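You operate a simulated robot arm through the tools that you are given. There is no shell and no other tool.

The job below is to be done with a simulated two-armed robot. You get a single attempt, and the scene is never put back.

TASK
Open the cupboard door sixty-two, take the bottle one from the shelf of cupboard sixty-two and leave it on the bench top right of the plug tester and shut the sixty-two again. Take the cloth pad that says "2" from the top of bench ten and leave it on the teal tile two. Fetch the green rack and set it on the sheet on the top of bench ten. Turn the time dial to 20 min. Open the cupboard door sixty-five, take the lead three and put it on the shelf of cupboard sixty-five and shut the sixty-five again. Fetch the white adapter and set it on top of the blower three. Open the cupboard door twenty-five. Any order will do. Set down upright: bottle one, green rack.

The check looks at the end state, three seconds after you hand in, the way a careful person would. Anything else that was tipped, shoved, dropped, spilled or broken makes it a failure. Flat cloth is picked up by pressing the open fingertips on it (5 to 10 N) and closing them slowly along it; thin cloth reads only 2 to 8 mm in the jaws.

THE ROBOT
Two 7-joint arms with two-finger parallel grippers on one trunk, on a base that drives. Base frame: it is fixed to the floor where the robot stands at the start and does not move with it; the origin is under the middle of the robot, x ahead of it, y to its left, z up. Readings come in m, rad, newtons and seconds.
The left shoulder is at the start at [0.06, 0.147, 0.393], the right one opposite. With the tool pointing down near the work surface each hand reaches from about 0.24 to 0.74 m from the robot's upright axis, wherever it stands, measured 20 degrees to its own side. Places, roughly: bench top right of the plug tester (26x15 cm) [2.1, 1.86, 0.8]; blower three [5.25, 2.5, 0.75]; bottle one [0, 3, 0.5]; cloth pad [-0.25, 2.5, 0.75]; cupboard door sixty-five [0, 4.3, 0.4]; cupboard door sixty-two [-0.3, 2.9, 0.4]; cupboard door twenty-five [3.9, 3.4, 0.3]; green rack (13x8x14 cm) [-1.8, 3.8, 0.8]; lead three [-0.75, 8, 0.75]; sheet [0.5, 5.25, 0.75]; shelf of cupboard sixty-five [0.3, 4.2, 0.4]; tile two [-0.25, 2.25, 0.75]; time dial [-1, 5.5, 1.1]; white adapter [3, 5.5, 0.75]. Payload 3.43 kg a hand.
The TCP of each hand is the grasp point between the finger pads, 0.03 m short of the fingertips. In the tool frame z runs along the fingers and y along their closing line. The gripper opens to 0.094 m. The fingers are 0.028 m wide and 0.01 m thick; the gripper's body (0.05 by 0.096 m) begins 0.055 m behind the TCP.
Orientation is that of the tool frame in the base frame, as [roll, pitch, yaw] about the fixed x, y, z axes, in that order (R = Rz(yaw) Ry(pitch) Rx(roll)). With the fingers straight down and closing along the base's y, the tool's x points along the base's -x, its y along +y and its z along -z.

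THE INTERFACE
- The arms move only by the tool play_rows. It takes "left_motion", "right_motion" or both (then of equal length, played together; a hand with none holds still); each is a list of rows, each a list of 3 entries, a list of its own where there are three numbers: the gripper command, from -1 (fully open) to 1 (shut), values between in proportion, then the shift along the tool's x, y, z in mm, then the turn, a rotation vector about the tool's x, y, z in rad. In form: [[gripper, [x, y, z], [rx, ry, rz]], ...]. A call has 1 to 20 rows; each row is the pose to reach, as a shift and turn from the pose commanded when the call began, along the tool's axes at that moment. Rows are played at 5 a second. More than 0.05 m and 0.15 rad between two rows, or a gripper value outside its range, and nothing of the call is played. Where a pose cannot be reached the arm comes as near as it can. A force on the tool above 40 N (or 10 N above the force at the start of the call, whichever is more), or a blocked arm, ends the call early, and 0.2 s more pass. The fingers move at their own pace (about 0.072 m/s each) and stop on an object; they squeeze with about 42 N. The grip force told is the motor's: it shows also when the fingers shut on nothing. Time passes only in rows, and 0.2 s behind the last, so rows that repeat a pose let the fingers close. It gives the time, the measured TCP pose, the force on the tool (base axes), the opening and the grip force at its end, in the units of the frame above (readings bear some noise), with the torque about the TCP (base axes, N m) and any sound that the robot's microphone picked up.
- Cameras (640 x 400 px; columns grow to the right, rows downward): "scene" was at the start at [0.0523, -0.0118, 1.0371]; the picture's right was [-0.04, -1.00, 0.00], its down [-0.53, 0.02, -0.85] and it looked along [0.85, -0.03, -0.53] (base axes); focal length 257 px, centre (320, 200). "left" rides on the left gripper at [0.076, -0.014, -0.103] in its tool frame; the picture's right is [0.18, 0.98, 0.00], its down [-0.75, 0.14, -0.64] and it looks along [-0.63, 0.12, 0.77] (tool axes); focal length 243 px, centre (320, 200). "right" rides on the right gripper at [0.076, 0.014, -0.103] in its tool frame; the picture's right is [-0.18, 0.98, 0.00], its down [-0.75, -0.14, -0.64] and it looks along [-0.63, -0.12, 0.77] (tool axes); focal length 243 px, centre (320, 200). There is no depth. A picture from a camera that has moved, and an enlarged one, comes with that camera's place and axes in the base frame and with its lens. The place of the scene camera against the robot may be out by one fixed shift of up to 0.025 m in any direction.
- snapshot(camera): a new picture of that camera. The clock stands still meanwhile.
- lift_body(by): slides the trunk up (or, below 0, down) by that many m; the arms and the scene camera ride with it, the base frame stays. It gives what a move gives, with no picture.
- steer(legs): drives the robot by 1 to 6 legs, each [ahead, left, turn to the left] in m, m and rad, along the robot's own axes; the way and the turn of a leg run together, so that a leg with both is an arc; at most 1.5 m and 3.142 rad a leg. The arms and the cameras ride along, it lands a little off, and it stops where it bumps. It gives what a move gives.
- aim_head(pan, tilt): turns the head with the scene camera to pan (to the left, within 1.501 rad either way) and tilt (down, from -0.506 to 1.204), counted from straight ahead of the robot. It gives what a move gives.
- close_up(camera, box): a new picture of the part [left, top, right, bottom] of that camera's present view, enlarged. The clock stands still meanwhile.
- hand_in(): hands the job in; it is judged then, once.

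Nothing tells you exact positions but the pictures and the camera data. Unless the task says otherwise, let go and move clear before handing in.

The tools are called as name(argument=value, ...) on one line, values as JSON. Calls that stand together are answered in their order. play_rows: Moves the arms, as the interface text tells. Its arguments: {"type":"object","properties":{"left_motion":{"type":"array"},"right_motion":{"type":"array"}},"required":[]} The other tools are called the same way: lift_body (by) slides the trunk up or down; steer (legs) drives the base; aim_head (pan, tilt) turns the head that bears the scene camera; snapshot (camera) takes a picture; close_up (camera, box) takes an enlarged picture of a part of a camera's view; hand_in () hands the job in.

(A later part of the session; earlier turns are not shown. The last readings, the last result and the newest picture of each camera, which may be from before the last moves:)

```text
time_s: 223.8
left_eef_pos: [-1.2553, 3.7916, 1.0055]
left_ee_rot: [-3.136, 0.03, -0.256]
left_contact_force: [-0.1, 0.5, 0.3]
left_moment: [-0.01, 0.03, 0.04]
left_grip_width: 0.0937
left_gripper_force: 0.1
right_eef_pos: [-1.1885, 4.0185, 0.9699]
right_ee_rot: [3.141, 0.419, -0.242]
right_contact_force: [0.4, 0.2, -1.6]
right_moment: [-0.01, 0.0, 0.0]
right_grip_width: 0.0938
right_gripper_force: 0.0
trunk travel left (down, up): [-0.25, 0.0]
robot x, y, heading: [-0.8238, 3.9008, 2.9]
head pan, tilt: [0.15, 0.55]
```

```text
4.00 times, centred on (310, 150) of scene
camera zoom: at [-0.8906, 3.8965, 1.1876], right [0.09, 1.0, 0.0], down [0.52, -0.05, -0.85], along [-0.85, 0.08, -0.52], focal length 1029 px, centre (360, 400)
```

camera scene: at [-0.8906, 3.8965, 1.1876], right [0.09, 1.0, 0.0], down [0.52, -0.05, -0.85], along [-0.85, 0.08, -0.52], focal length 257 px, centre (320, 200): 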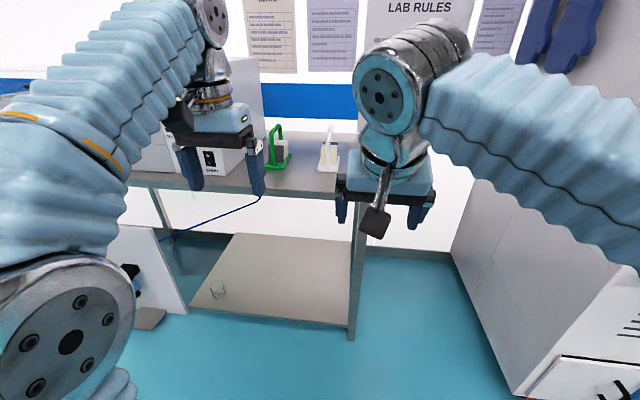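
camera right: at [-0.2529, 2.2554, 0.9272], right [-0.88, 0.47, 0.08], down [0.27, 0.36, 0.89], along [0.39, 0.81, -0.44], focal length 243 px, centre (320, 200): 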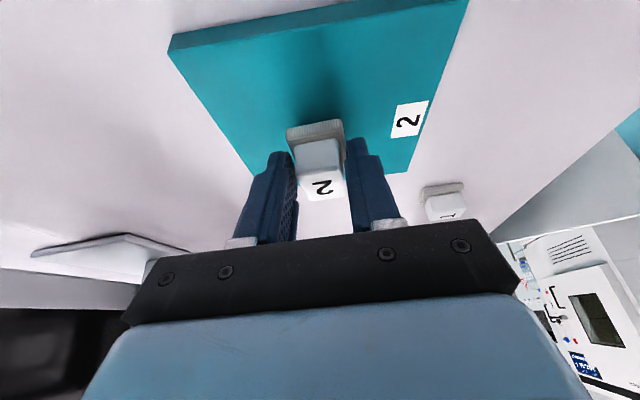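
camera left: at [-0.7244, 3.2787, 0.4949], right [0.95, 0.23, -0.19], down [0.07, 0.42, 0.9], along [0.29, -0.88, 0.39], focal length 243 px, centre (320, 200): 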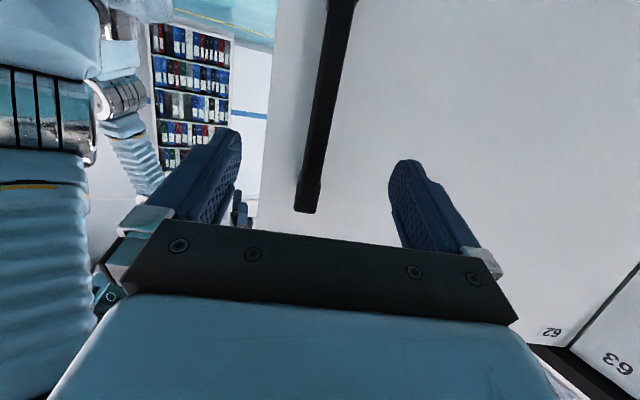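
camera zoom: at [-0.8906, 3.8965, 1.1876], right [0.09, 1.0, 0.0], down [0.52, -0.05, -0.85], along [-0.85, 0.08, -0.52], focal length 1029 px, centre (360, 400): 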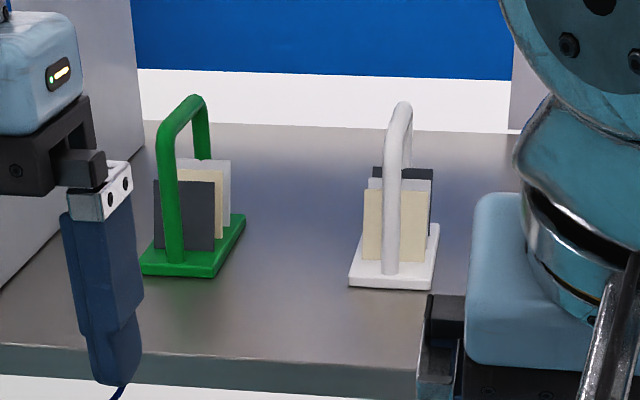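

The green rack stands at about (-1.83, 3.82) with its arch handle bar running along my facing direction, top at z≈0.94. I pull the left hand in, tilt the right hand forward, and approach.

play_rows(left_motion=[[-1, [30, 0, 0], [0, 0, 0]], [-1, [60, 0, 0], [0, 0, 0]], [-1, [90, 0, 0], [0, 0, 0]], [-1, [120, 0, 0], [0, 0, 0]], [-1, [120, 0, 0], [0, 0, 0]]], right_motion=[[-1, [-21, 0, 1], [0, -0.12, 0]], [-1, [-42, 0, 3], [0, -0.24, 0]], [-1, [-64, 0, 4], [0, -0.36, 0]], [-1, [-85, 0, 6], [0, -0.48, 0]], [-1, [-85, 0, 6], [0, -0.48, 0]]])

steer(legs=[[0, 0.44, 0], [0.15, 0, 0]])

snapshot(camera="scene")

snapshot(camera="right")

```text
time_s: 225.0
left_eef_pos: [-1.1364, 3.7608, 1.0006]
left_ee_rot: [-3.135, 0.032, -0.255]
left_contact_force: [0.3, 0.2, 0.6]
left_moment: [-0.02, 0.0, -0.01]
left_grip_width: 0.0941
left_gripper_force: 0.0
right_eef_pos: [-1.2673, 4.0385, 0.9987]
right_ee_rot: [3.138, 0.899, -0.241]
right_contact_force: [0.4, -0.1, 0.1]
right_moment: [-0.03, 0.0, 0.04]
right_grip_width: 0.0937
right_gripper_force: 0.1
trunk travel left (down, up): [-0.25, 0.0]
robot x, y, heading: [-0.8212, 3.9035, 2.903]
head pan, tilt: [0.15, 0.55]
```

```text
time_s: 228.7
left_eef_pos: [-1.3913, 3.3583, 1.0013]
left_ee_rot: [-3.135, 0.032, -0.247]
left_contact_force: [0.0, -0.3, -0.7]
left_moment: [0.0, -0.01, -0.02]
left_grip_width: 0.0942
left_gripper_force: 0.1
right_eef_pos: [-1.5223, 3.6343, 0.9982]
right_ee_rot: [3.141, 0.898, -0.235]
right_contact_force: [-0.4, -0.6, -0.2]
right_moment: [0.0, -0.01, 0.02]
right_grip_width: 0.0938
right_gripper_force: 0.1
trunk travel left (down, up): [-0.25, 0.0]
robot x, y, heading: [-1.0752, 3.5025, 2.907]
head pan, tilt: [0.15, 0.55]
```

```text
taken
camera scene: at [-1.1442, 3.4948, 1.1876], right [0.08, 1.0, 0.0], down [0.52, -0.04, -0.85], along [-0.85, 0.07, -0.52], focal length 257 px, centre (320, 200)
```

scene: 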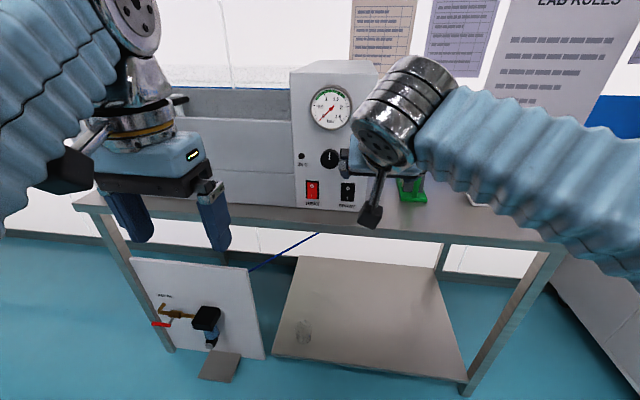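

```text
taken
camera right: at [-1.4015, 3.5904, 1.0037], right [-0.34, -0.93, 0.14], down [0.07, 0.13, 0.99], along [-0.94, 0.35, 0.02], focal length 243 px, centre (320, 200)
```

right: 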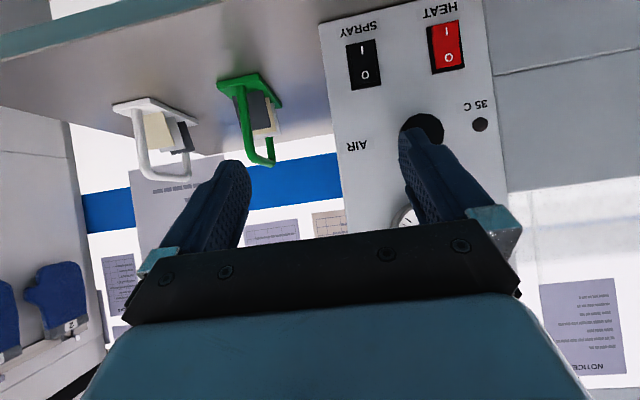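

steer(legs=[[0, -0.13, 0], [0.12, 0, 0]])

snapshot(camera="scene")

snapshot(camera="right")

```text
time_s: 230.8
left_eef_pos: [-1.478, 3.5123, 1.0016]
left_ee_rot: [-3.134, 0.03, -0.25]
left_contact_force: [0.2, -0.1, 0.8]
left_moment: [0.0, -0.01, 0.02]
left_grip_width: 0.094
left_gripper_force: 0.1
right_eef_pos: [-1.608, 3.789, 0.9993]
right_ee_rot: [3.138, 0.899, -0.234]
right_contact_force: [0.1, 0.3, 0.4]
right_moment: [-0.01, -0.01, -0.02]
right_grip_width: 0.0941
right_gripper_force: 0.1
trunk travel left (down, up): [-0.25, 0.0]
robot x, y, heading: [-1.1651, 3.6537, 2.907]
head pan, tilt: [0.15, 0.55]
```

```text
taken
camera scene: at [-1.2318, 3.6491, 1.1876], right [0.09, 1.0, 0.0], down [0.52, -0.04, -0.85], along [-0.85, 0.07, -0.52], focal length 257 px, centre (320, 200)
```

scene: 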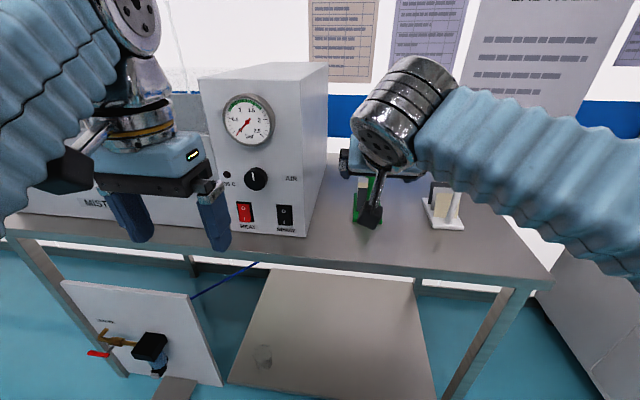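

```text
taken
camera right: at [-1.489, 3.7449, 1.0037], right [-0.34, -0.93, 0.14], down [0.07, 0.13, 0.99], along [-0.94, 0.35, 0.02], focal length 243 px, centre (320, 200)
```

right: 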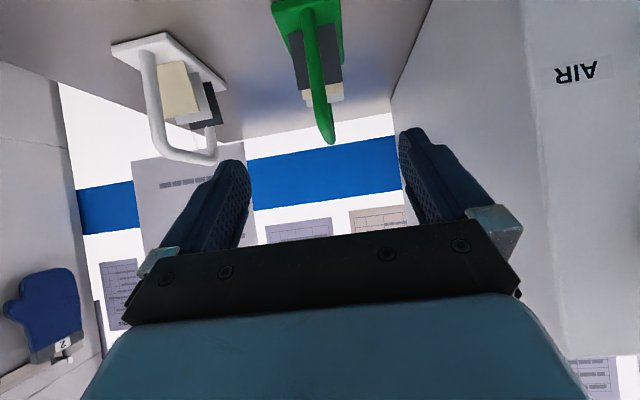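

The bar is at about (-1.789, 3.836, 0.92), straight ahead of the right hand. I extend over it and then come down around it.

play_rows(right_motion=[[-1, [-28, 0, 35], [0, 0, 0]], [-1, [-56, 0, 70], [0, 0, 0]], [-1, [-84, 0, 106], [0, 0, 0]], [-1, [-112, -3, 141], [0, 0, 0]], [-1, [-97, -3, 153], [0, 0, 0]], [-1, [-81, -3, 166], [0, 0, 0]], [-1, [-81, -3, 166], [0, 0, 0]]])

snapshot(camera="right")

close_up(camera="scene", box=[300, 110, 460, 210])

```text
time_s: 232.4
left_eef_pos: [-1.4794, 3.5109, 1.002]
left_ee_rot: [-3.135, 0.034, -0.25]
left_contact_force: [-0.3, 0.1, 0.1]
left_moment: [0.0, 0.03, 0.02]
left_grip_width: 0.0941
left_gripper_force: 0.0
right_eef_pos: [-1.7847, 3.8316, 0.9594]
right_ee_rot: [3.139, 0.897, -0.235]
right_contact_force: [0.1, 0.4, -0.3]
right_moment: [0.01, 0.0, -0.01]
right_grip_width: 0.0939
right_gripper_force: 0.1
trunk travel left (down, up): [-0.25, 0.0]
robot x, y, heading: [-1.1626, 3.6589, 2.905]
head pan, tilt: [0.15, 0.55]
```

```text
taken
camera right: at [-1.6644, 3.7881, 0.9639], right [-0.34, -0.93, 0.14], down [0.07, 0.13, 0.99], along [-0.94, 0.35, 0.02], focal length 243 px, centre (320, 200)
```

right: 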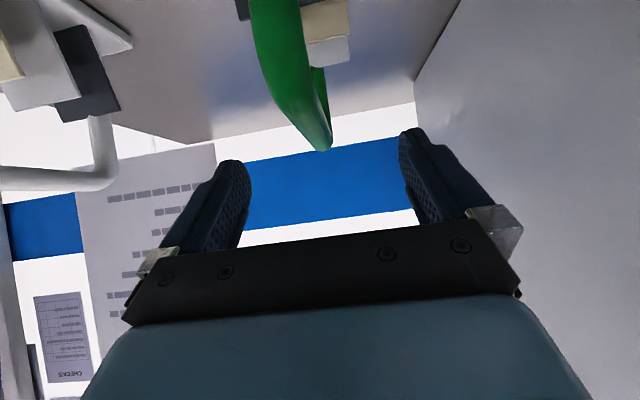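

```text
4.00 times, centred on (380, 160) of scene
camera zoom: at [-1.2321, 3.6491, 1.1876], right [0.09, 1.0, 0.0], down [0.52, -0.04, -0.85], along [-0.85, 0.07, -0.52], focal length 1029 px, centre (80, 360)
```

zoom: 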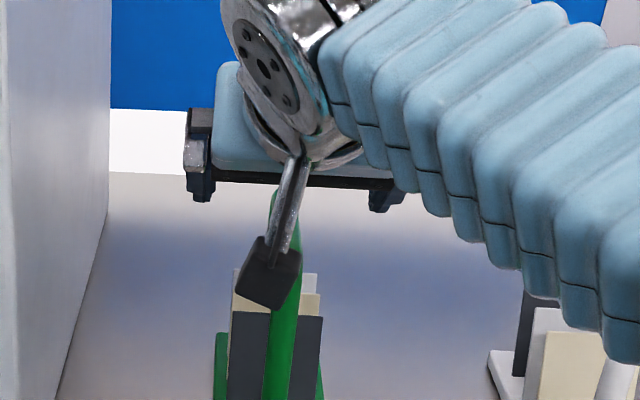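

play_rows(right_motion=[[-1, [12, 0, 9], [0, 0, 0]], [-1, [24, -1, 19], [0, 0, 0]], [-1, [24, -1, 19], [0, 0, 0]]])

snapshot(camera="right")

close_up(camera="scene", box=[300, 110, 460, 210])

```text
time_s: 233.2
left_eef_pos: [-1.4787, 3.5131, 1.003]
left_ee_rot: [-3.134, 0.031, -0.25]
left_contact_force: [-0.5, -0.4, -0.1]
left_moment: [-0.03, -0.01, 0.0]
left_grip_width: 0.094
left_gripper_force: 0.1
right_eef_pos: [-1.7852, 3.8334, 0.9273]
right_ee_rot: [3.14, 0.899, -0.235]
right_contact_force: [-0.1, 0.2, -0.7]
right_moment: [0.01, 0.02, -0.01]
right_grip_width: 0.0941
right_gripper_force: 0.1
trunk travel left (down, up): [-0.25, 0.0]
robot x, y, heading: [-1.1618, 3.6572, 2.905]
head pan, tilt: [0.15, 0.55]
```

```text
taken
camera right: at [-1.6644, 3.7894, 0.9329], right [-0.34, -0.93, 0.14], down [0.06, 0.13, 0.99], along [-0.94, 0.35, 0.02], focal length 243 px, centre (320, 200)
```

right: 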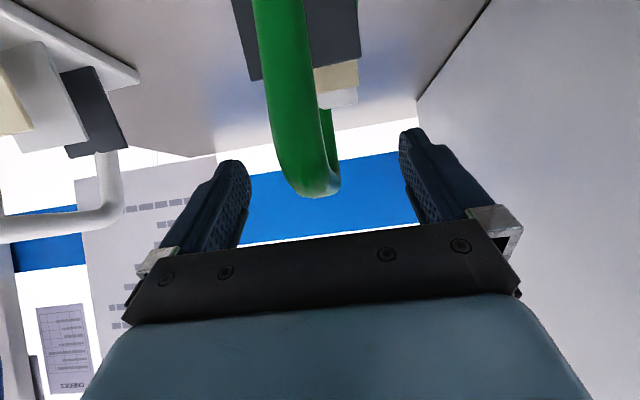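

```text
4.00 times, centred on (380, 160) of scene
camera zoom: at [-1.2321, 3.6492, 1.1876], right [0.09, 1.0, 0.0], down [0.52, -0.04, -0.85], along [-0.85, 0.07, -0.52], focal length 1029 px, centre (80, 360)
```

zoom: 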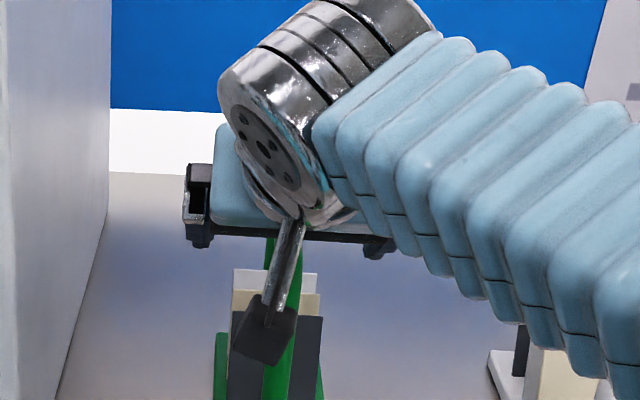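

The bar is right at the grasp point. I close on it and lift a little.

play_rows(right_motion=[[-1, [2, -2, 1], [0, 0, 0]], [0, [2, -2, 1], [0, 0, 0]], [1, [2, -2, 1], [0, 0, 0]], [1, [2, -2, 1], [0, 0, 0]], [1, [2, -2, 1], [0, 0, 0]], [1, [2, -2, 1], [0, 0, 0]]])

play_rows(right_motion=[[1, [-8, 0, -6], [0, 0, 0]], [1, [-16, 0, -12], [0, 0, 0]], [1, [-24, 0, -19], [0, 0, 0]], [1, [-24, 0, -19], [0, 0, 0]]])

snapshot(camera="right")

close_up(camera="scene", box=[300, 110, 460, 210])

```text
time_s: 234.6
left_eef_pos: [-1.4783, 3.5118, 1.0009]
left_ee_rot: [-3.135, 0.032, -0.25]
left_contact_force: [0.3, -0.6, -1.1]
left_moment: [0.02, 0.01, 0.01]
left_grip_width: 0.0938
left_gripper_force: 0.1
right_eef_pos: [-1.7838, 3.8345, 0.9263]
right_ee_rot: [3.14, 0.9, -0.235]
right_contact_force: [-0.4, -1.7, 1.3]
right_moment: [-0.03, 0.0, 0.02]
right_grip_width: 0.0196
right_gripper_force: 41.6
trunk travel left (down, up): [-0.25, 0.0]
robot x, y, heading: [-1.1654, 3.6551, 2.911]
head pan, tilt: [0.15, 0.55]
```

```text
time_s: 235.6
left_eef_pos: [-1.4783, 3.5123, 1.0007]
left_ee_rot: [-3.135, 0.03, -0.248]
left_contact_force: [0.7, -0.4, -0.6]
left_moment: [-0.03, -0.03, -0.01]
left_grip_width: 0.094
left_gripper_force: 0.1
right_eef_pos: [-1.783, 3.834, 0.9553]
right_ee_rot: [3.14, 0.898, -0.236]
right_contact_force: [-0.3, -0.3, -3.5]
right_moment: [0.02, 0.0, 0.01]
right_grip_width: 0.0194
right_gripper_force: 42.2
trunk travel left (down, up): [-0.25, 0.0]
robot x, y, heading: [-1.1643, 3.6587, 2.906]
head pan, tilt: [0.15, 0.55]
```

```text
taken
camera right: at [-1.663, 3.7916, 0.9606], right [-0.34, -0.93, 0.14], down [0.06, 0.13, 0.99], along [-0.94, 0.35, 0.02], focal length 243 px, centre (320, 200)
```

right: 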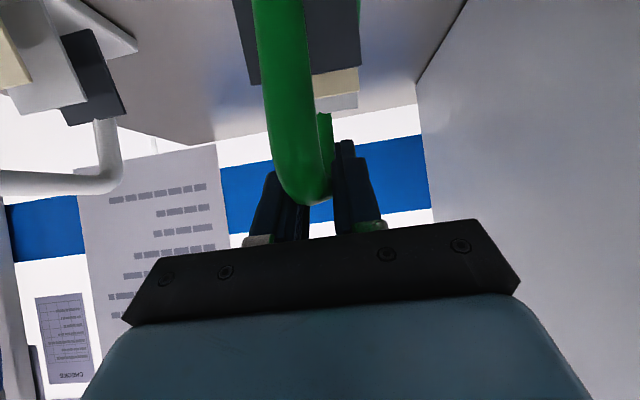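

```text
4.00 times, centred on (380, 160) of scene
camera zoom: at [-1.2323, 3.6492, 1.1876], right [0.09, 1.0, 0.0], down [0.52, -0.04, -0.85], along [-0.85, 0.07, -0.52], focal length 1029 px, centre (80, 360)
```

zoom: 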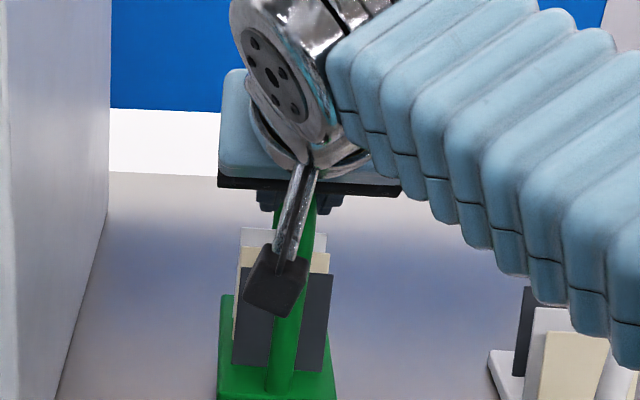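

The green rack is lifted (3.5 N, hanging level). I raise it a bit more and back away from the table.

play_rows(right_motion=[[1, [-16, 0, -12], [0, 0, 0]], [1, [-27, 0, -22], [0, 0, 0]], [1, [-27, 0, -22], [0, 0, 0]]])

steer(legs=[[-0.3, 0, 0]])

snapshot(camera="scene")

```text
time_s: 236.4
left_eef_pos: [-1.4787, 3.5115, 1.0027]
left_ee_rot: [-3.134, 0.031, -0.252]
left_contact_force: [0.5, 0.2, 0.4]
left_moment: [0.0, 0.0, -0.05]
left_grip_width: 0.0939
left_gripper_force: 0.1
right_eef_pos: [-1.7819, 3.8361, 0.9893]
right_ee_rot: [3.14, 0.896, -0.235]
right_contact_force: [-0.1, -1.0, -2.2]
right_moment: [-0.01, -0.03, -0.02]
right_grip_width: 0.0197
right_gripper_force: 41.6
trunk travel left (down, up): [-0.25, 0.0]
robot x, y, heading: [-1.1651, 3.6573, 2.909]
head pan, tilt: [0.15, 0.55]
```

```text
time_s: 238.5
left_eef_pos: [-1.1864, 3.4433, 1.0012]
left_ee_rot: [-3.136, 0.032, -0.254]
left_contact_force: [0.3, 1.4, -0.7]
left_moment: [0.02, -0.01, 0.0]
left_grip_width: 0.094
left_gripper_force: 0.2
right_eef_pos: [-1.4891, 3.7677, 0.9907]
right_ee_rot: [3.141, 0.897, -0.241]
right_contact_force: [-0.2, 0.9, -2.9]
right_moment: [-0.02, -0.02, 0.0]
right_grip_width: 0.0198
right_gripper_force: 42.0
trunk travel left (down, up): [-0.25, 0.0]
robot x, y, heading: [-0.871, 3.5868, 2.902]
head pan, tilt: [0.15, 0.55]
```

```text
taken
camera scene: at [-0.9398, 3.5786, 1.1876], right [0.09, 1.0, 0.0], down [0.52, -0.05, -0.85], along [-0.85, 0.08, -0.52], focal length 257 px, centre (320, 200)
```

scene: 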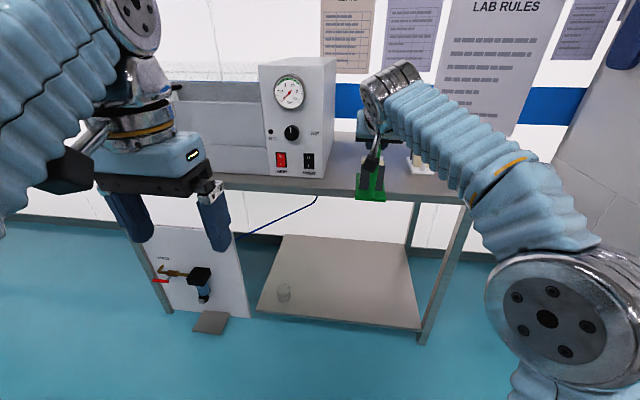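

play_rows(right_motion=[[1, [20, 0, -25], [0, 0, 0]], [1, [40, 0, -51], [0, 0, 0]], [1, [60, 0, -76], [0, 0, 0]], [1, [81, 0, -102], [0, 0, 0]], [1, [81, 0, -102], [0, 0, 0]]])

steer(legs=[[0, 0, -1.55], [0.6, 0.05, 0]])

aim_head(pan=0.0, tilt=0.4)

snapshot(camera="scene")

```text
time_s: 239.7
left_eef_pos: [-1.1861, 3.4425, 1.0017]
left_ee_rot: [-3.135, 0.033, -0.254]
left_contact_force: [0.4, 0.1, 1.6]
left_moment: [-0.03, -0.01, 0.0]
left_grip_width: 0.0943
left_gripper_force: 0.1
right_eef_pos: [-1.3605, 3.7359, 0.991]
right_ee_rot: [3.139, 0.899, -0.242]
right_contact_force: [-0.6, 1.3, -3.3]
right_moment: [0.04, 0.01, -0.02]
right_grip_width: 0.0194
right_gripper_force: 41.7
trunk travel left (down, up): [-0.25, 0.0]
robot x, y, heading: [-0.8706, 3.5846, 2.899]
head pan, tilt: [0.15, 0.55]
```

```text
time_s: 246.8
left_eef_pos: [-0.9369, 4.4889, 1.0021]
left_ee_rot: [-3.133, 0.033, -1.813]
left_contact_force: [-1.2, 0.6, -0.6]
left_moment: [0.03, -0.02, 0.03]
left_grip_width: 0.0942
left_gripper_force: 0.0
right_eef_pos: [-0.6474, 4.6698, 0.9909]
right_ee_rot: [3.139, 0.898, -1.798]
right_contact_force: [0.8, 0.0, -3.2]
right_moment: [-0.06, -0.01, -0.02]
right_grip_width: 0.0194
right_gripper_force: 41.7
trunk travel left (down, up): [-0.25, 0.0]
robot x, y, heading: [-0.7898, 4.177, 1.345]
head pan, tilt: [0.15, 0.55]
```

```text
time_s: 247.5
left_eef_pos: [-0.9382, 4.4907, 1.0011]
left_ee_rot: [-3.135, 0.032, -1.81]
left_contact_force: [-0.3, 0.0, 0.3]
left_moment: [-0.01, 0.01, 0.03]
left_grip_width: 0.0941
left_gripper_force: 0.0
right_eef_pos: [-0.6463, 4.6686, 0.9908]
right_ee_rot: [3.14, 0.897, -1.798]
right_contact_force: [0.6, -0.5, -3.2]
right_moment: [-0.03, 0.0, 0.0]
right_grip_width: 0.0194
right_gripper_force: 42.1
trunk travel left (down, up): [-0.25, 0.0]
robot x, y, heading: [-0.7893, 4.1777, 1.343]
head pan, tilt: [0.0, 0.4]
```

```text
taken
camera scene: at [-0.7834, 4.23, 1.2012], right [0.97, -0.22, 0.0], down [-0.09, -0.38, -0.92], along [0.21, 0.9, -0.39], focal length 257 px, centre (320, 200)
```

scene: 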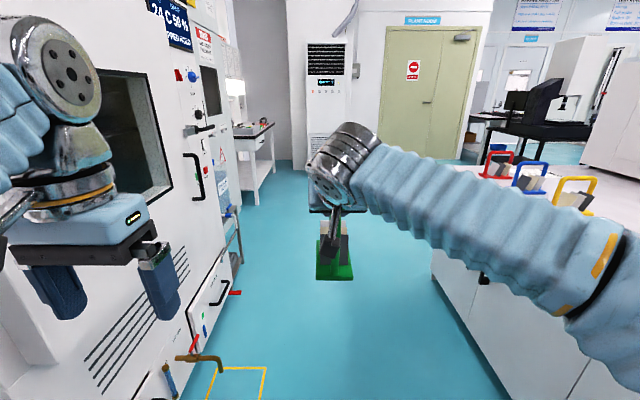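

aim_head(pan=-0.5, tilt=0.45)

snapshot(camera="scene")

close_up(camera="scene", box=[230, 90, 430, 215])

```text
time_s: 248.5
left_eef_pos: [-0.9376, 4.4889, 1.0028]
left_ee_rot: [-3.136, 0.032, -1.811]
left_contact_force: [0.1, 0.1, -0.1]
left_moment: [0.02, 0.01, -0.01]
left_grip_width: 0.0939
left_gripper_force: 0.1
right_eef_pos: [-0.6456, 4.6685, 0.9898]
right_ee_rot: [3.14, 0.897, -1.797]
right_contact_force: [0.2, 0.3, -2.9]
right_moment: [-0.03, 0.0, -0.04]
right_grip_width: 0.0192
right_gripper_force: 41.7
trunk travel left (down, up): [-0.25, 0.0]
robot x, y, heading: [-0.7905, 4.1789, 1.351]
head pan, tilt: [-0.499, 0.45]
```

```text
taken
camera scene: at [-0.7432, 4.2086, 1.1966], right [0.75, -0.66, 0.0], down [-0.29, -0.33, -0.9], along [0.6, 0.67, -0.44], focal length 257 px, centre (320, 200)
```

scene: 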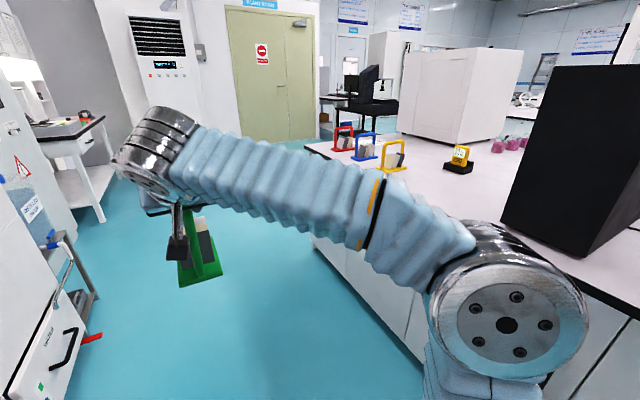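

```text
3.20 times, centred on (330, 152) of scene
camera zoom: at [-0.7432, 4.2086, 1.1966], right [0.75, -0.66, 0.0], down [-0.29, -0.33, -0.9], along [0.6, 0.67, -0.44], focal length 823 px, centre (288, 352)
```

zoom: 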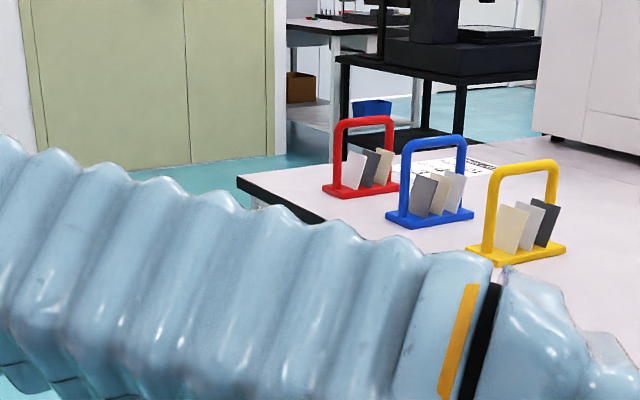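

The sheet lies near (0.6, 5.23) behind red/blue/yellow racks, close to bench ten's far end. I drive up the aisle to that end to approach from there.

steer(legs=[[1.4, -0.14, 0]])

aim_head(pan=-0.8, tilt=0.45)

snapshot(camera="scene")

aim_head(pan=0.0, tilt=0.4)

snapshot(camera="scene")

```text
time_s: 255.3
left_eef_pos: [-0.4653, 5.7802, 1.0027]
left_ee_rot: [-3.135, 0.032, -1.846]
left_contact_force: [0.4, -0.3, 0.0]
left_moment: [0.0, 0.02, -0.01]
left_grip_width: 0.094
left_gripper_force: 0.1
right_eef_pos: [-0.1681, 5.9499, 0.9912]
right_ee_rot: [3.139, 0.897, -1.831]
right_contact_force: [-0.1, 0.9, -3.5]
right_moment: [-0.01, -0.04, 0.03]
right_grip_width: 0.0193
right_gripper_force: 42.3
trunk travel left (down, up): [-0.25, 0.0]
robot x, y, heading: [-0.3297, 5.4656, 1.309]
head pan, tilt: [-0.499, 0.45]
```

```text
time_s: 256.1
left_eef_pos: [-0.4649, 5.7812, 1.0016]
left_ee_rot: [-3.135, 0.031, -1.846]
left_contact_force: [-0.3, 0.1, 0.9]
left_moment: [0.01, 0.03, 0.02]
left_grip_width: 0.094
left_gripper_force: 0.0
right_eef_pos: [-0.1685, 5.9511, 0.9903]
right_ee_rot: [3.138, 0.897, -1.832]
right_contact_force: [0.1, 0.5, -3.5]
right_moment: [-0.01, 0.01, 0.0]
right_grip_width: 0.0195
right_gripper_force: 42.2
trunk travel left (down, up): [-0.25, 0.0]
robot x, y, heading: [-0.3285, 5.4656, 1.31]
head pan, tilt: [-0.799, 0.45]
```

```text
taken
camera scene: at [-0.2633, 5.4715, 1.1966], right [0.49, -0.87, 0.0], down [-0.38, -0.21, -0.9], along [0.79, 0.44, -0.44], focal length 257 px, centre (320, 200)
```

scene: 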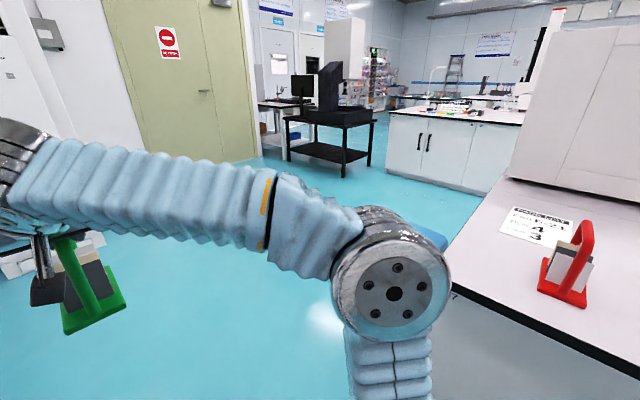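

```text
time_s: 257.2
left_eef_pos: [-0.4653, 5.7813, 1.0007]
left_ee_rot: [-3.135, 0.032, -1.848]
left_contact_force: [0.2, 0.6, -0.8]
left_moment: [-0.02, 0.02, 0.03]
left_grip_width: 0.0939
left_gripper_force: 0.0
right_eef_pos: [-0.1671, 5.9497, 0.9905]
right_ee_rot: [3.14, 0.898, -1.833]
right_contact_force: [0.4, 0.5, -3.5]
right_moment: [-0.01, -0.02, -0.02]
right_grip_width: 0.0196
right_gripper_force: 41.8
trunk travel left (down, up): [-0.25, 0.0]
robot x, y, heading: [-0.3314, 5.4638, 1.309]
head pan, tilt: [0.0, 0.4]
```

```text
taken
camera scene: at [-0.3195, 5.5161, 1.2013], right [0.97, -0.26, 0.0], down [-0.1, -0.38, -0.92], along [0.24, 0.89, -0.39], focal length 257 px, centre (320, 200)
```

scene: 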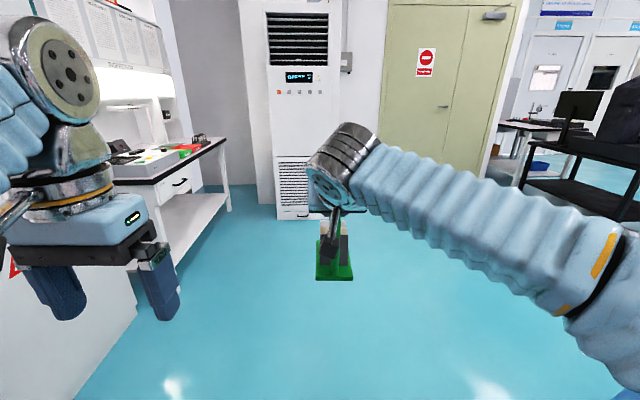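

The sheet (about 23 x 14.5 cm, centre (0.607, 5.236)) is close to the far end of bench ten. I drive around the corner to face it from that end.

steer(legs=[[0.65, 0, 0], [0, 0, -3.09], [0, 0.9, 0]])

aim_head(pan=0.0, tilt=0.6)

snapshot(camera="scene")

```text
time_s: 271.5
left_eef_pos: [0.7392, 5.6149, 1.0008]
left_ee_rot: [-3.134, 0.031, 1.344]
left_contact_force: [-0.3, 0.2, -0.4]
left_moment: [0.01, 0.02, -0.04]
left_grip_width: 0.0941
left_gripper_force: 0.0
right_eef_pos: [0.4501, 5.4325, 0.9903]
right_ee_rot: [-3.141, 0.894, 1.358]
right_contact_force: [0.5, -0.2, -4.2]
right_moment: [0.0, 0.01, 0.0]
right_grip_width: 0.0195
right_gripper_force: 41.7
trunk travel left (down, up): [-0.25, 0.0]
robot x, y, heading: [0.5844, 5.9261, -1.783]
head pan, tilt: [0.0, 0.4]
stopped in leg 3: the robot was blocked; the commanded pose is now the measured one
```

```text
time_s: 272.2
left_eef_pos: [0.7394, 5.6152, 1.0002]
left_ee_rot: [-3.135, 0.029, 1.346]
left_contact_force: [-0.7, -0.6, -0.3]
left_moment: [-0.04, 0.06, -0.01]
left_grip_width: 0.0942
left_gripper_force: 0.1
right_eef_pos: [0.4505, 5.4327, 0.9895]
right_ee_rot: [3.138, 0.895, 1.357]
right_contact_force: [-0.5, 0.0, -4.2]
right_moment: [0.01, 0.01, -0.02]
right_grip_width: 0.0194
right_gripper_force: 42.0
trunk travel left (down, up): [-0.25, 0.0]
robot x, y, heading: [0.5891, 5.9267, -1.785]
head pan, tilt: [0.0, 0.6]
```

```text
taken
camera scene: at [0.5676, 5.8606, 1.1831], right [-0.98, 0.21, 0.0], down [0.12, 0.55, -0.83], along [-0.17, -0.81, -0.56], focal length 257 px, centre (320, 200)
```

scene: 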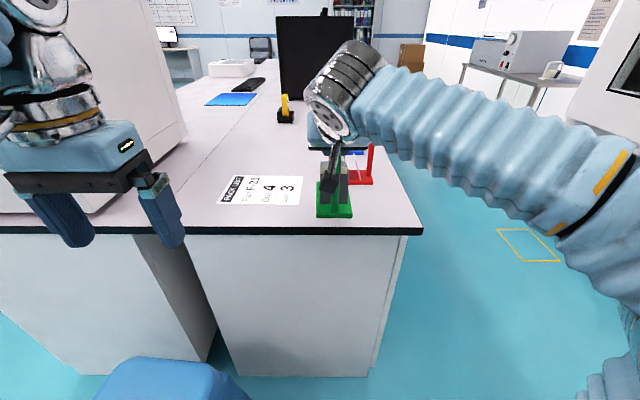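

A blue bin stands near the bench end and the base stopped against it. I look down-left to check it.

aim_head(pan=0.6, tilt=1.1)

snapshot(camera="scene")

```text
time_s: 273.2
left_eef_pos: [0.7399, 5.6159, 1.0022]
left_ee_rot: [-3.133, 0.032, 1.344]
left_contact_force: [-0.2, 0.3, 0.3]
left_moment: [-0.05, -0.01, 0.01]
left_grip_width: 0.0939
left_gripper_force: 0.0
right_eef_pos: [0.4513, 5.433, 0.991]
right_ee_rot: [3.138, 0.897, 1.358]
right_contact_force: [-0.3, 0.3, -3.7]
right_moment: [0.04, 0.01, 0.01]
right_grip_width: 0.0196
right_gripper_force: 42.0
trunk travel left (down, up): [-0.25, 0.0]
robot x, y, heading: [0.5833, 5.9254, -1.781]
head pan, tilt: [0.6, 1.1]
```

```text
taken
camera scene: at [0.6101, 5.8885, 1.1445], right [-0.93, -0.38, 0.0], down [-0.34, 0.82, -0.45], along [0.17, -0.42, -0.89], focal length 257 px, centre (320, 200)
```

scene: 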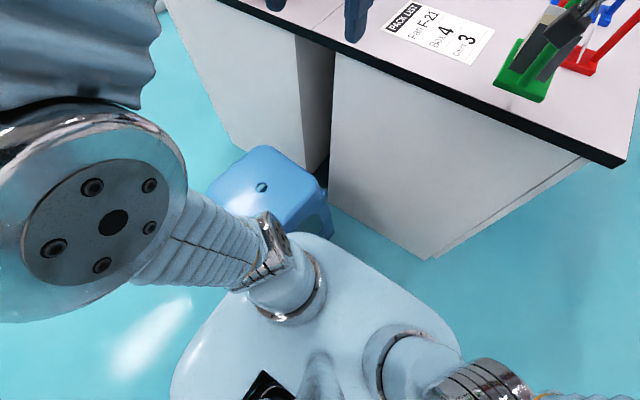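

It is a blue stool, still upright and apparently unmoved. I back off, shift right, and turn so the right hand can reach the sheet from the corner side instead.

steer(legs=[[-0.2, 0, 0], [0, -0.37, 0], [0, 0, 0.68]])

play_rows(right_motion=[[1, [0, 10, 0], [-0.08, 0, -0.063]], [1, [0, 20, 0], [-0.16, 0, -0.126]], [1, [0, 30, 0], [-0.24, 0, -0.189]], [1, [0, 40, 0], [-0.313, 0, -0.249]], [1, [0, 50, 0], [-0.39, 0, -0.31]], [1, [0, 50, 0], [-0.39, 0, -0.31]]])

aim_head(pan=0.1, tilt=0.7)

snapshot(camera="scene")

```text
time_s: 278.6
left_eef_pos: [0.5918, 6.0622, 1.0004]
left_ee_rot: [-3.136, 0.031, 2.045]
left_contact_force: [0.3, 0.9, 0.4]
left_moment: [-0.01, -0.02, 0.02]
left_grip_width: 0.094
left_gripper_force: 0.1
right_eef_pos: [0.4881, 5.7369, 0.9912]
right_ee_rot: [3.139, 0.895, 2.06]
right_contact_force: [-0.4, -0.1, -3.4]
right_moment: [0.04, -0.01, 0.02]
right_grip_width: 0.0194
right_gripper_force: 42.3
trunk travel left (down, up): [-0.25, 0.0]
robot x, y, heading: [0.2759, 6.2022, -1.084]
head pan, tilt: [0.6, 1.1]
```

```text
time_s: 280.0
left_eef_pos: [0.5909, 6.0623, 1.0016]
left_ee_rot: [-3.135, 0.031, 2.045]
left_contact_force: [-0.2, 0.0, -1.1]
left_moment: [0.03, -0.01, -0.04]
left_grip_width: 0.094
left_gripper_force: 0.1
right_eef_pos: [0.5328, 5.7586, 0.9899]
right_ee_rot: [3.14, 0.898, 2.556]
right_contact_force: [0.1, -0.2, -3.4]
right_moment: [0.03, 0.0, 0.01]
right_grip_width: 0.0194
right_gripper_force: 42.2
trunk travel left (down, up): [-0.25, 0.0]
robot x, y, heading: [0.2742, 6.2019, -1.082]
head pan, tilt: [0.6, 1.1]
```

```text
time_s: 281.0
left_eef_pos: [0.5912, 6.0623, 1.0005]
left_ee_rot: [-3.135, 0.031, 2.046]
left_contact_force: [-0.9, 0.0, -0.2]
left_moment: [0.03, 0.01, -0.02]
left_grip_width: 0.0937
left_gripper_force: 0.1
right_eef_pos: [0.5332, 5.7591, 0.9893]
right_ee_rot: [3.14, 0.897, 2.554]
right_contact_force: [1.0, 0.6, -3.5]
right_moment: [-0.01, 0.03, 0.04]
right_grip_width: 0.0197
right_gripper_force: 41.5
trunk travel left (down, up): [-0.25, 0.0]
robot x, y, heading: [0.2767, 6.2031, -1.083]
head pan, tilt: [0.099, 0.7]
```

```text
taken
camera scene: at [0.3004, 6.1486, 1.1744], right [-0.83, -0.55, 0.0], down [-0.36, 0.54, -0.76], along [0.42, -0.64, -0.64], focal length 257 px, centre (320, 200)
```

scene: 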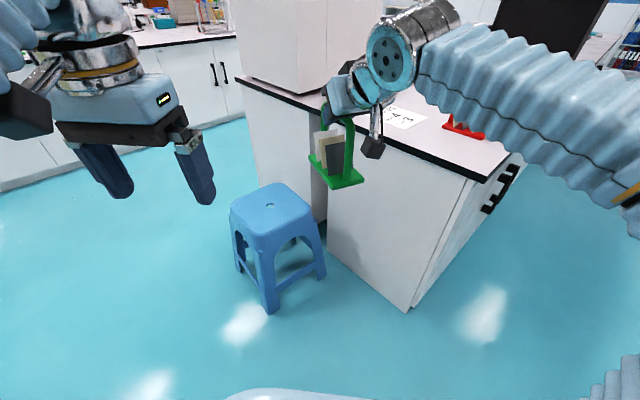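

play_rows(right_motion=[[1, [0, 0, 0], [-0.08, 0, -0.063]], [1, [0, 0, 0], [-0.16, 0, -0.126]], [1, [0, 0, 0], [-0.235, 0, -0.187]], [1, [0, 0, 0], [-0.235, 0, -0.187]]])

steer(legs=[[0.35, -0.18, 0]])

snapshot(camera="scene")

snapshot(camera="right")

```text
time_s: 282.0
left_eef_pos: [0.5906, 6.0611, 1.0025]
left_ee_rot: [-3.135, 0.032, 2.046]
left_contact_force: [-0.3, -0.7, 0.2]
left_moment: [0.0, 0.0, 0.03]
left_grip_width: 0.0938
left_gripper_force: 0.1
right_eef_pos: [0.5319, 5.7612, 0.9906]
right_ee_rot: [3.138, 0.897, 2.857]
right_contact_force: [-0.4, -0.6, -2.8]
right_moment: [-0.01, 0.0, 0.02]
right_grip_width: 0.0197
right_gripper_force: 42.2
trunk travel left (down, up): [-0.25, 0.0]
robot x, y, heading: [0.2752, 6.2034, -1.08]
head pan, tilt: [0.099, 0.7]
```

```text
time_s: 284.4
left_eef_pos: [0.6035, 5.6759, 1.0025]
left_ee_rot: [-3.133, 0.032, 2.053]
left_contact_force: [0.1, -0.3, 0.6]
left_moment: [-0.01, 0.02, -0.03]
left_grip_width: 0.094
left_gripper_force: 0.0
right_eef_pos: [0.5463, 5.3726, 0.9921]
right_ee_rot: [3.139, 0.897, 2.863]
right_contact_force: [-0.5, 0.9, -2.3]
right_moment: [-0.02, 0.05, 0.01]
right_grip_width: 0.0198
right_gripper_force: 41.9
trunk travel left (down, up): [-0.25, 0.0]
robot x, y, heading: [0.2872, 5.816, -1.081]
head pan, tilt: [0.099, 0.7]
```

```text
taken
camera scene: at [0.3119, 5.7589, 1.1744], right [-0.83, -0.56, 0.0], down [-0.36, 0.53, -0.76], along [0.43, -0.63, -0.64], focal length 257 px, centre (320, 200)
```

scene: 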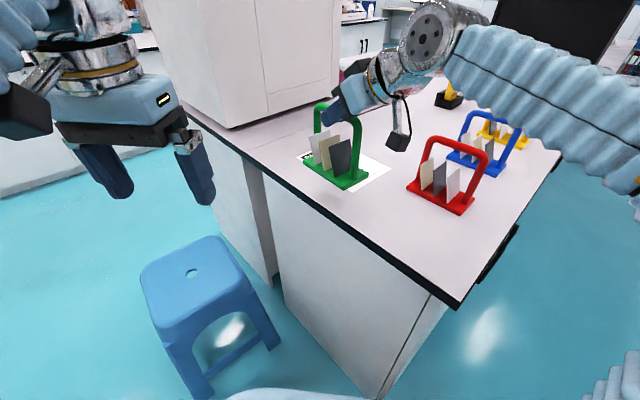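

```text
taken
camera right: at [0.4262, 5.4206, 0.9958], right [0.38, 0.91, 0.15], down [-0.07, -0.13, 0.99], along [0.92, -0.38, 0.02], focal length 243 px, centre (320, 200)
```

right: 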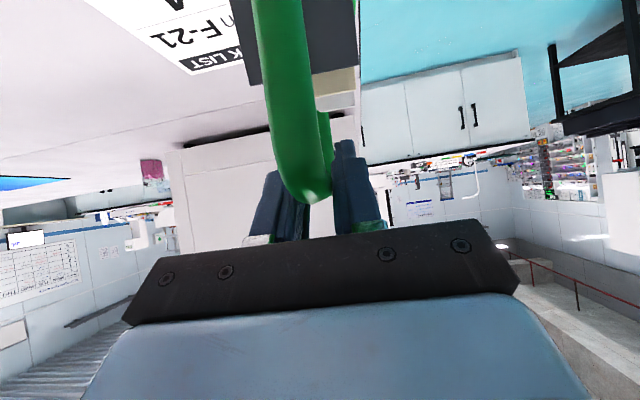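

close_up(camera="scene", box=[270, 90, 430, 215])

```text
3.20 times, centred on (350, 152) of scene
camera zoom: at [0.3119, 5.7589, 1.1744], right [-0.83, -0.56, 0.0], down [-0.36, 0.53, -0.76], along [0.43, -0.63, -0.64], focal length 823 px, centre (224, 352)
```

zoom: 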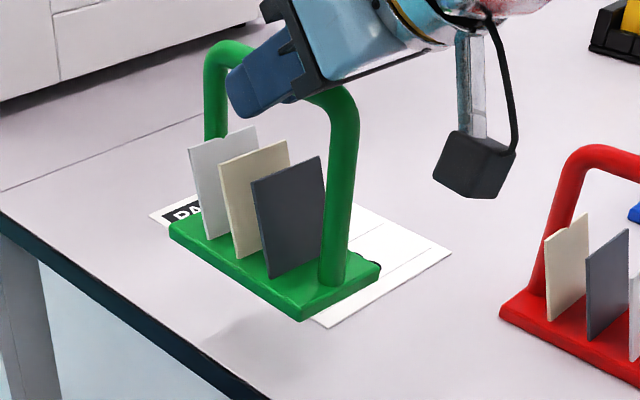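

The rack is now nearly aligned with the sheet (centre about (0.603, 5.229)). I move over it and lower partway to compare.

play_rows(right_motion=[[1, [-12, -27, 16], [0, 0, 0]], [1, [-25, -54, 32], [0, 0, 0]], [1, [-38, -80, 47], [0, 0, 0]], [1, [-50, -107, 63], [0, 0, 0]], [1, [-35, -107, 75], [0, 0, 0]], [1, [-19, -107, 88], [0, 0, 0]], [1, [-19, -107, 88], [0, 0, 0]]])

close_up(camera="scene", box=[270, 90, 430, 215])

snapshot(camera="right")

```text
time_s: 286.0
left_eef_pos: [0.6038, 5.6729, 1.0013]
left_ee_rot: [-3.134, 0.031, 2.053]
left_contact_force: [0.1, 0.6, -0.1]
left_moment: [0.0, -0.01, 0.0]
left_grip_width: 0.094
left_gripper_force: 0.1
right_eef_pos: [0.5937, 5.2468, 0.9497]
right_ee_rot: [3.138, 0.897, 2.862]
right_contact_force: [0.2, -0.2, -3.7]
right_moment: [0.01, 0.05, 0.01]
right_grip_width: 0.0194
right_gripper_force: 41.7
trunk travel left (down, up): [-0.25, 0.0]
robot x, y, heading: [0.2846, 5.8072, -1.075]
head pan, tilt: [0.099, 0.7]
```

```text
3.20 times, centred on (350, 152) of scene
camera zoom: at [0.3119, 5.7587, 1.1744], right [-0.83, -0.56, 0.0], down [-0.36, 0.53, -0.76], along [0.43, -0.63, -0.64], focal length 823 px, centre (224, 352)
```

zoom: 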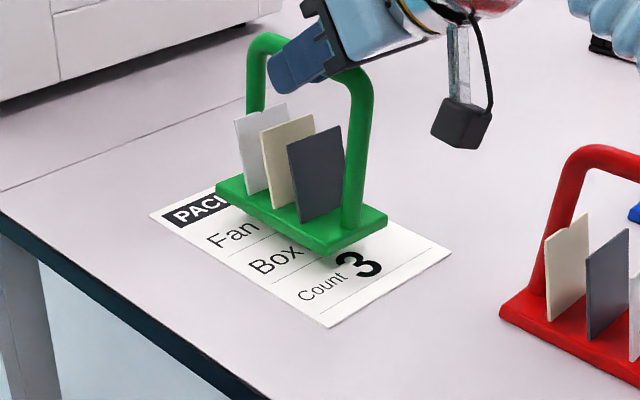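

```text
taken
camera right: at [0.4742, 5.2952, 0.9554], right [0.38, 0.91, 0.15], down [-0.07, -0.13, 0.99], along [0.92, -0.38, 0.02], focal length 243 px, centre (320, 200)
```

right: 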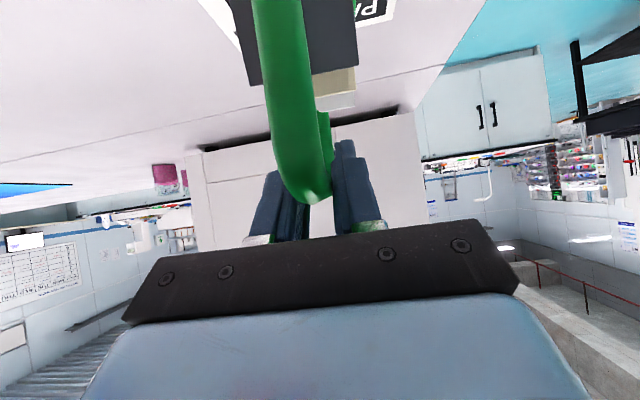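

Projected straight down, the rack lands on the sheet's centre. I lower in small steps until contact.

play_rows(right_motion=[[1, [4, 0, 3], [0, 0, 0]], [1, [8, 0, 6.2], [0, 0, 0]], [1, [8, 0, 6.2], [0, 0, 0]]])

play_rows(right_motion=[[1, [2.3, 0, 1.9], [0, 0, 0]], [1, [2.3, 0, 1.9], [0, 0, 0]]])

close_up(camera="scene", box=[270, 90, 430, 215])

```text
time_s: 286.8
left_eef_pos: [0.6044, 5.6749, 1.0022]
left_ee_rot: [-3.134, 0.032, 2.053]
left_contact_force: [-0.1, -0.2, -0.1]
left_moment: [-0.01, -0.01, -0.02]
left_grip_width: 0.0942
left_gripper_force: 0.0
right_eef_pos: [0.5927, 5.2482, 0.9409]
right_ee_rot: [3.14, 0.897, 2.863]
right_contact_force: [0.9, 0.1, -3.8]
right_moment: [-0.04, 0.04, 0.0]
right_grip_width: 0.0194
right_gripper_force: 41.8
trunk travel left (down, up): [-0.25, 0.0]
robot x, y, heading: [0.2876, 5.8107, -1.075]
head pan, tilt: [0.099, 0.7]
```

```text
time_s: 287.4
left_eef_pos: [0.6048, 5.6747, 1.0019]
left_ee_rot: [-3.134, 0.031, 2.052]
left_contact_force: [0.8, 0.1, 1.0]
left_moment: [0.02, -0.04, 0.0]
left_grip_width: 0.0942
left_gripper_force: 0.1
right_eef_pos: [0.5935, 5.2475, 0.9374]
right_ee_rot: [3.14, 0.898, 2.862]
right_contact_force: [-0.1, 0.5, -3.8]
right_moment: [0.02, 0.05, 0.01]
right_grip_width: 0.0194
right_gripper_force: 41.9
trunk travel left (down, up): [-0.25, 0.0]
robot x, y, heading: [0.2834, 5.8125, -1.077]
head pan, tilt: [0.099, 0.7]
```

```text
3.20 times, centred on (350, 152) of scene
camera zoom: at [0.3119, 5.7587, 1.1744], right [-0.83, -0.56, 0.0], down [-0.36, 0.53, -0.76], along [0.43, -0.63, -0.64], focal length 823 px, centre (224, 352)
```

zoom: 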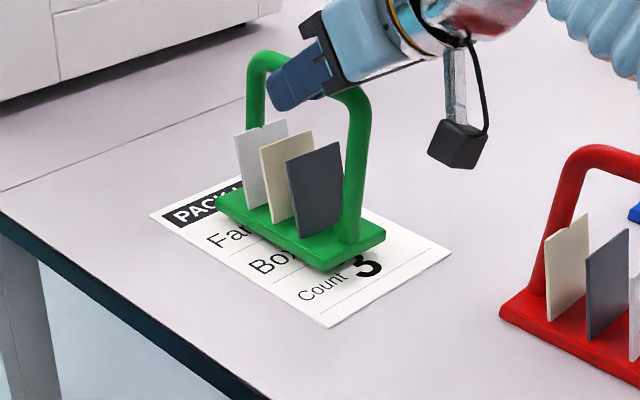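

play_rows(right_motion=[[1, [3.1, 0, 2.5], [0, 0, 0]], [1, [3.1, 0, 2.5], [0, 0, 0]]])

play_rows(right_motion=[[1, [2.3, 0, 1.9], [0, 0, 0]], [1, [2.3, 0, 1.9], [0, 0, 0]]])

play_rows(right_motion=[[1, [2.3, 0, 1.9], [0, 0, 0]], [1, [2.3, 0, 1.9], [0, 0, 0]]])

close_up(camera="scene", box=[270, 90, 430, 215])

```text
time_s: 288.0
left_eef_pos: [0.6031, 5.674, 1.0027]
left_ee_rot: [-3.135, 0.032, 2.052]
left_contact_force: [-0.2, -0.3, -0.3]
left_moment: [-0.01, -0.02, -0.02]
left_grip_width: 0.094
left_gripper_force: 0.0
right_eef_pos: [0.5941, 5.2472, 0.9341]
right_ee_rot: [3.137, 0.898, 2.862]
right_contact_force: [-0.7, -0.1, -2.4]
right_moment: [-0.01, 0.03, -0.01]
right_grip_width: 0.0194
right_gripper_force: 42.1
trunk travel left (down, up): [-0.25, 0.0]
robot x, y, heading: [0.2846, 5.8091, -1.078]
head pan, tilt: [0.099, 0.7]
```

```text
time_s: 288.6
left_eef_pos: [0.6037, 5.6733, 1.0019]
left_ee_rot: [-3.136, 0.031, 2.053]
left_contact_force: [-0.6, -0.9, -0.1]
left_moment: [0.01, 0.01, 0.01]
left_grip_width: 0.0943
left_gripper_force: 0.0
right_eef_pos: [0.5936, 5.247, 0.932]
right_ee_rot: [3.139, 0.896, 2.865]
right_contact_force: [0.1, 0.4, -2.9]
right_moment: [0.04, 0.03, 0.0]
right_grip_width: 0.0194
right_gripper_force: 42.0
trunk travel left (down, up): [-0.25, 0.0]
robot x, y, heading: [0.2855, 5.8096, -1.073]
head pan, tilt: [0.099, 0.7]
```

```text
time_s: 289.2
left_eef_pos: [0.6021, 5.6749, 1.0015]
left_ee_rot: [-3.134, 0.031, 2.052]
left_contact_force: [0.1, -0.5, -0.3]
left_moment: [-0.01, -0.01, -0.02]
left_grip_width: 0.0941
left_gripper_force: 0.0
right_eef_pos: [0.5957, 5.2473, 0.9283]
right_ee_rot: [3.141, 0.9, 2.864]
right_contact_force: [0.5, 0.3, 1.3]
right_moment: [-0.16, -0.31, 0.04]
right_grip_width: 0.0193
right_gripper_force: 41.9
trunk travel left (down, up): [-0.25, 0.0]
robot x, y, heading: [0.2821, 5.8089, -1.075]
head pan, tilt: [0.099, 0.7]
```

```text
3.20 times, centred on (350, 152) of scene
camera zoom: at [0.3118, 5.7591, 1.1745], right [-0.83, -0.56, 0.0], down [-0.36, 0.53, -0.76], along [0.43, -0.63, -0.64], focal length 823 px, centre (224, 352)
```

zoom: 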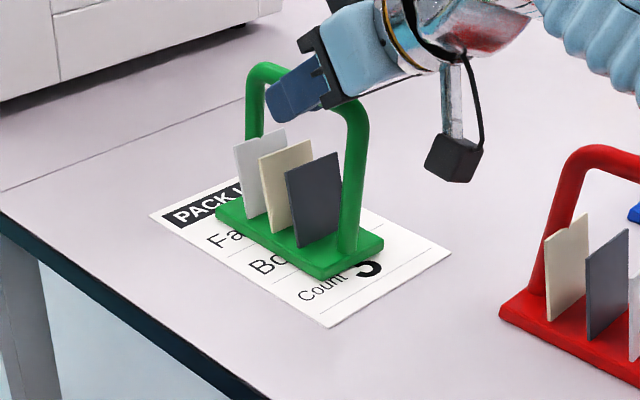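

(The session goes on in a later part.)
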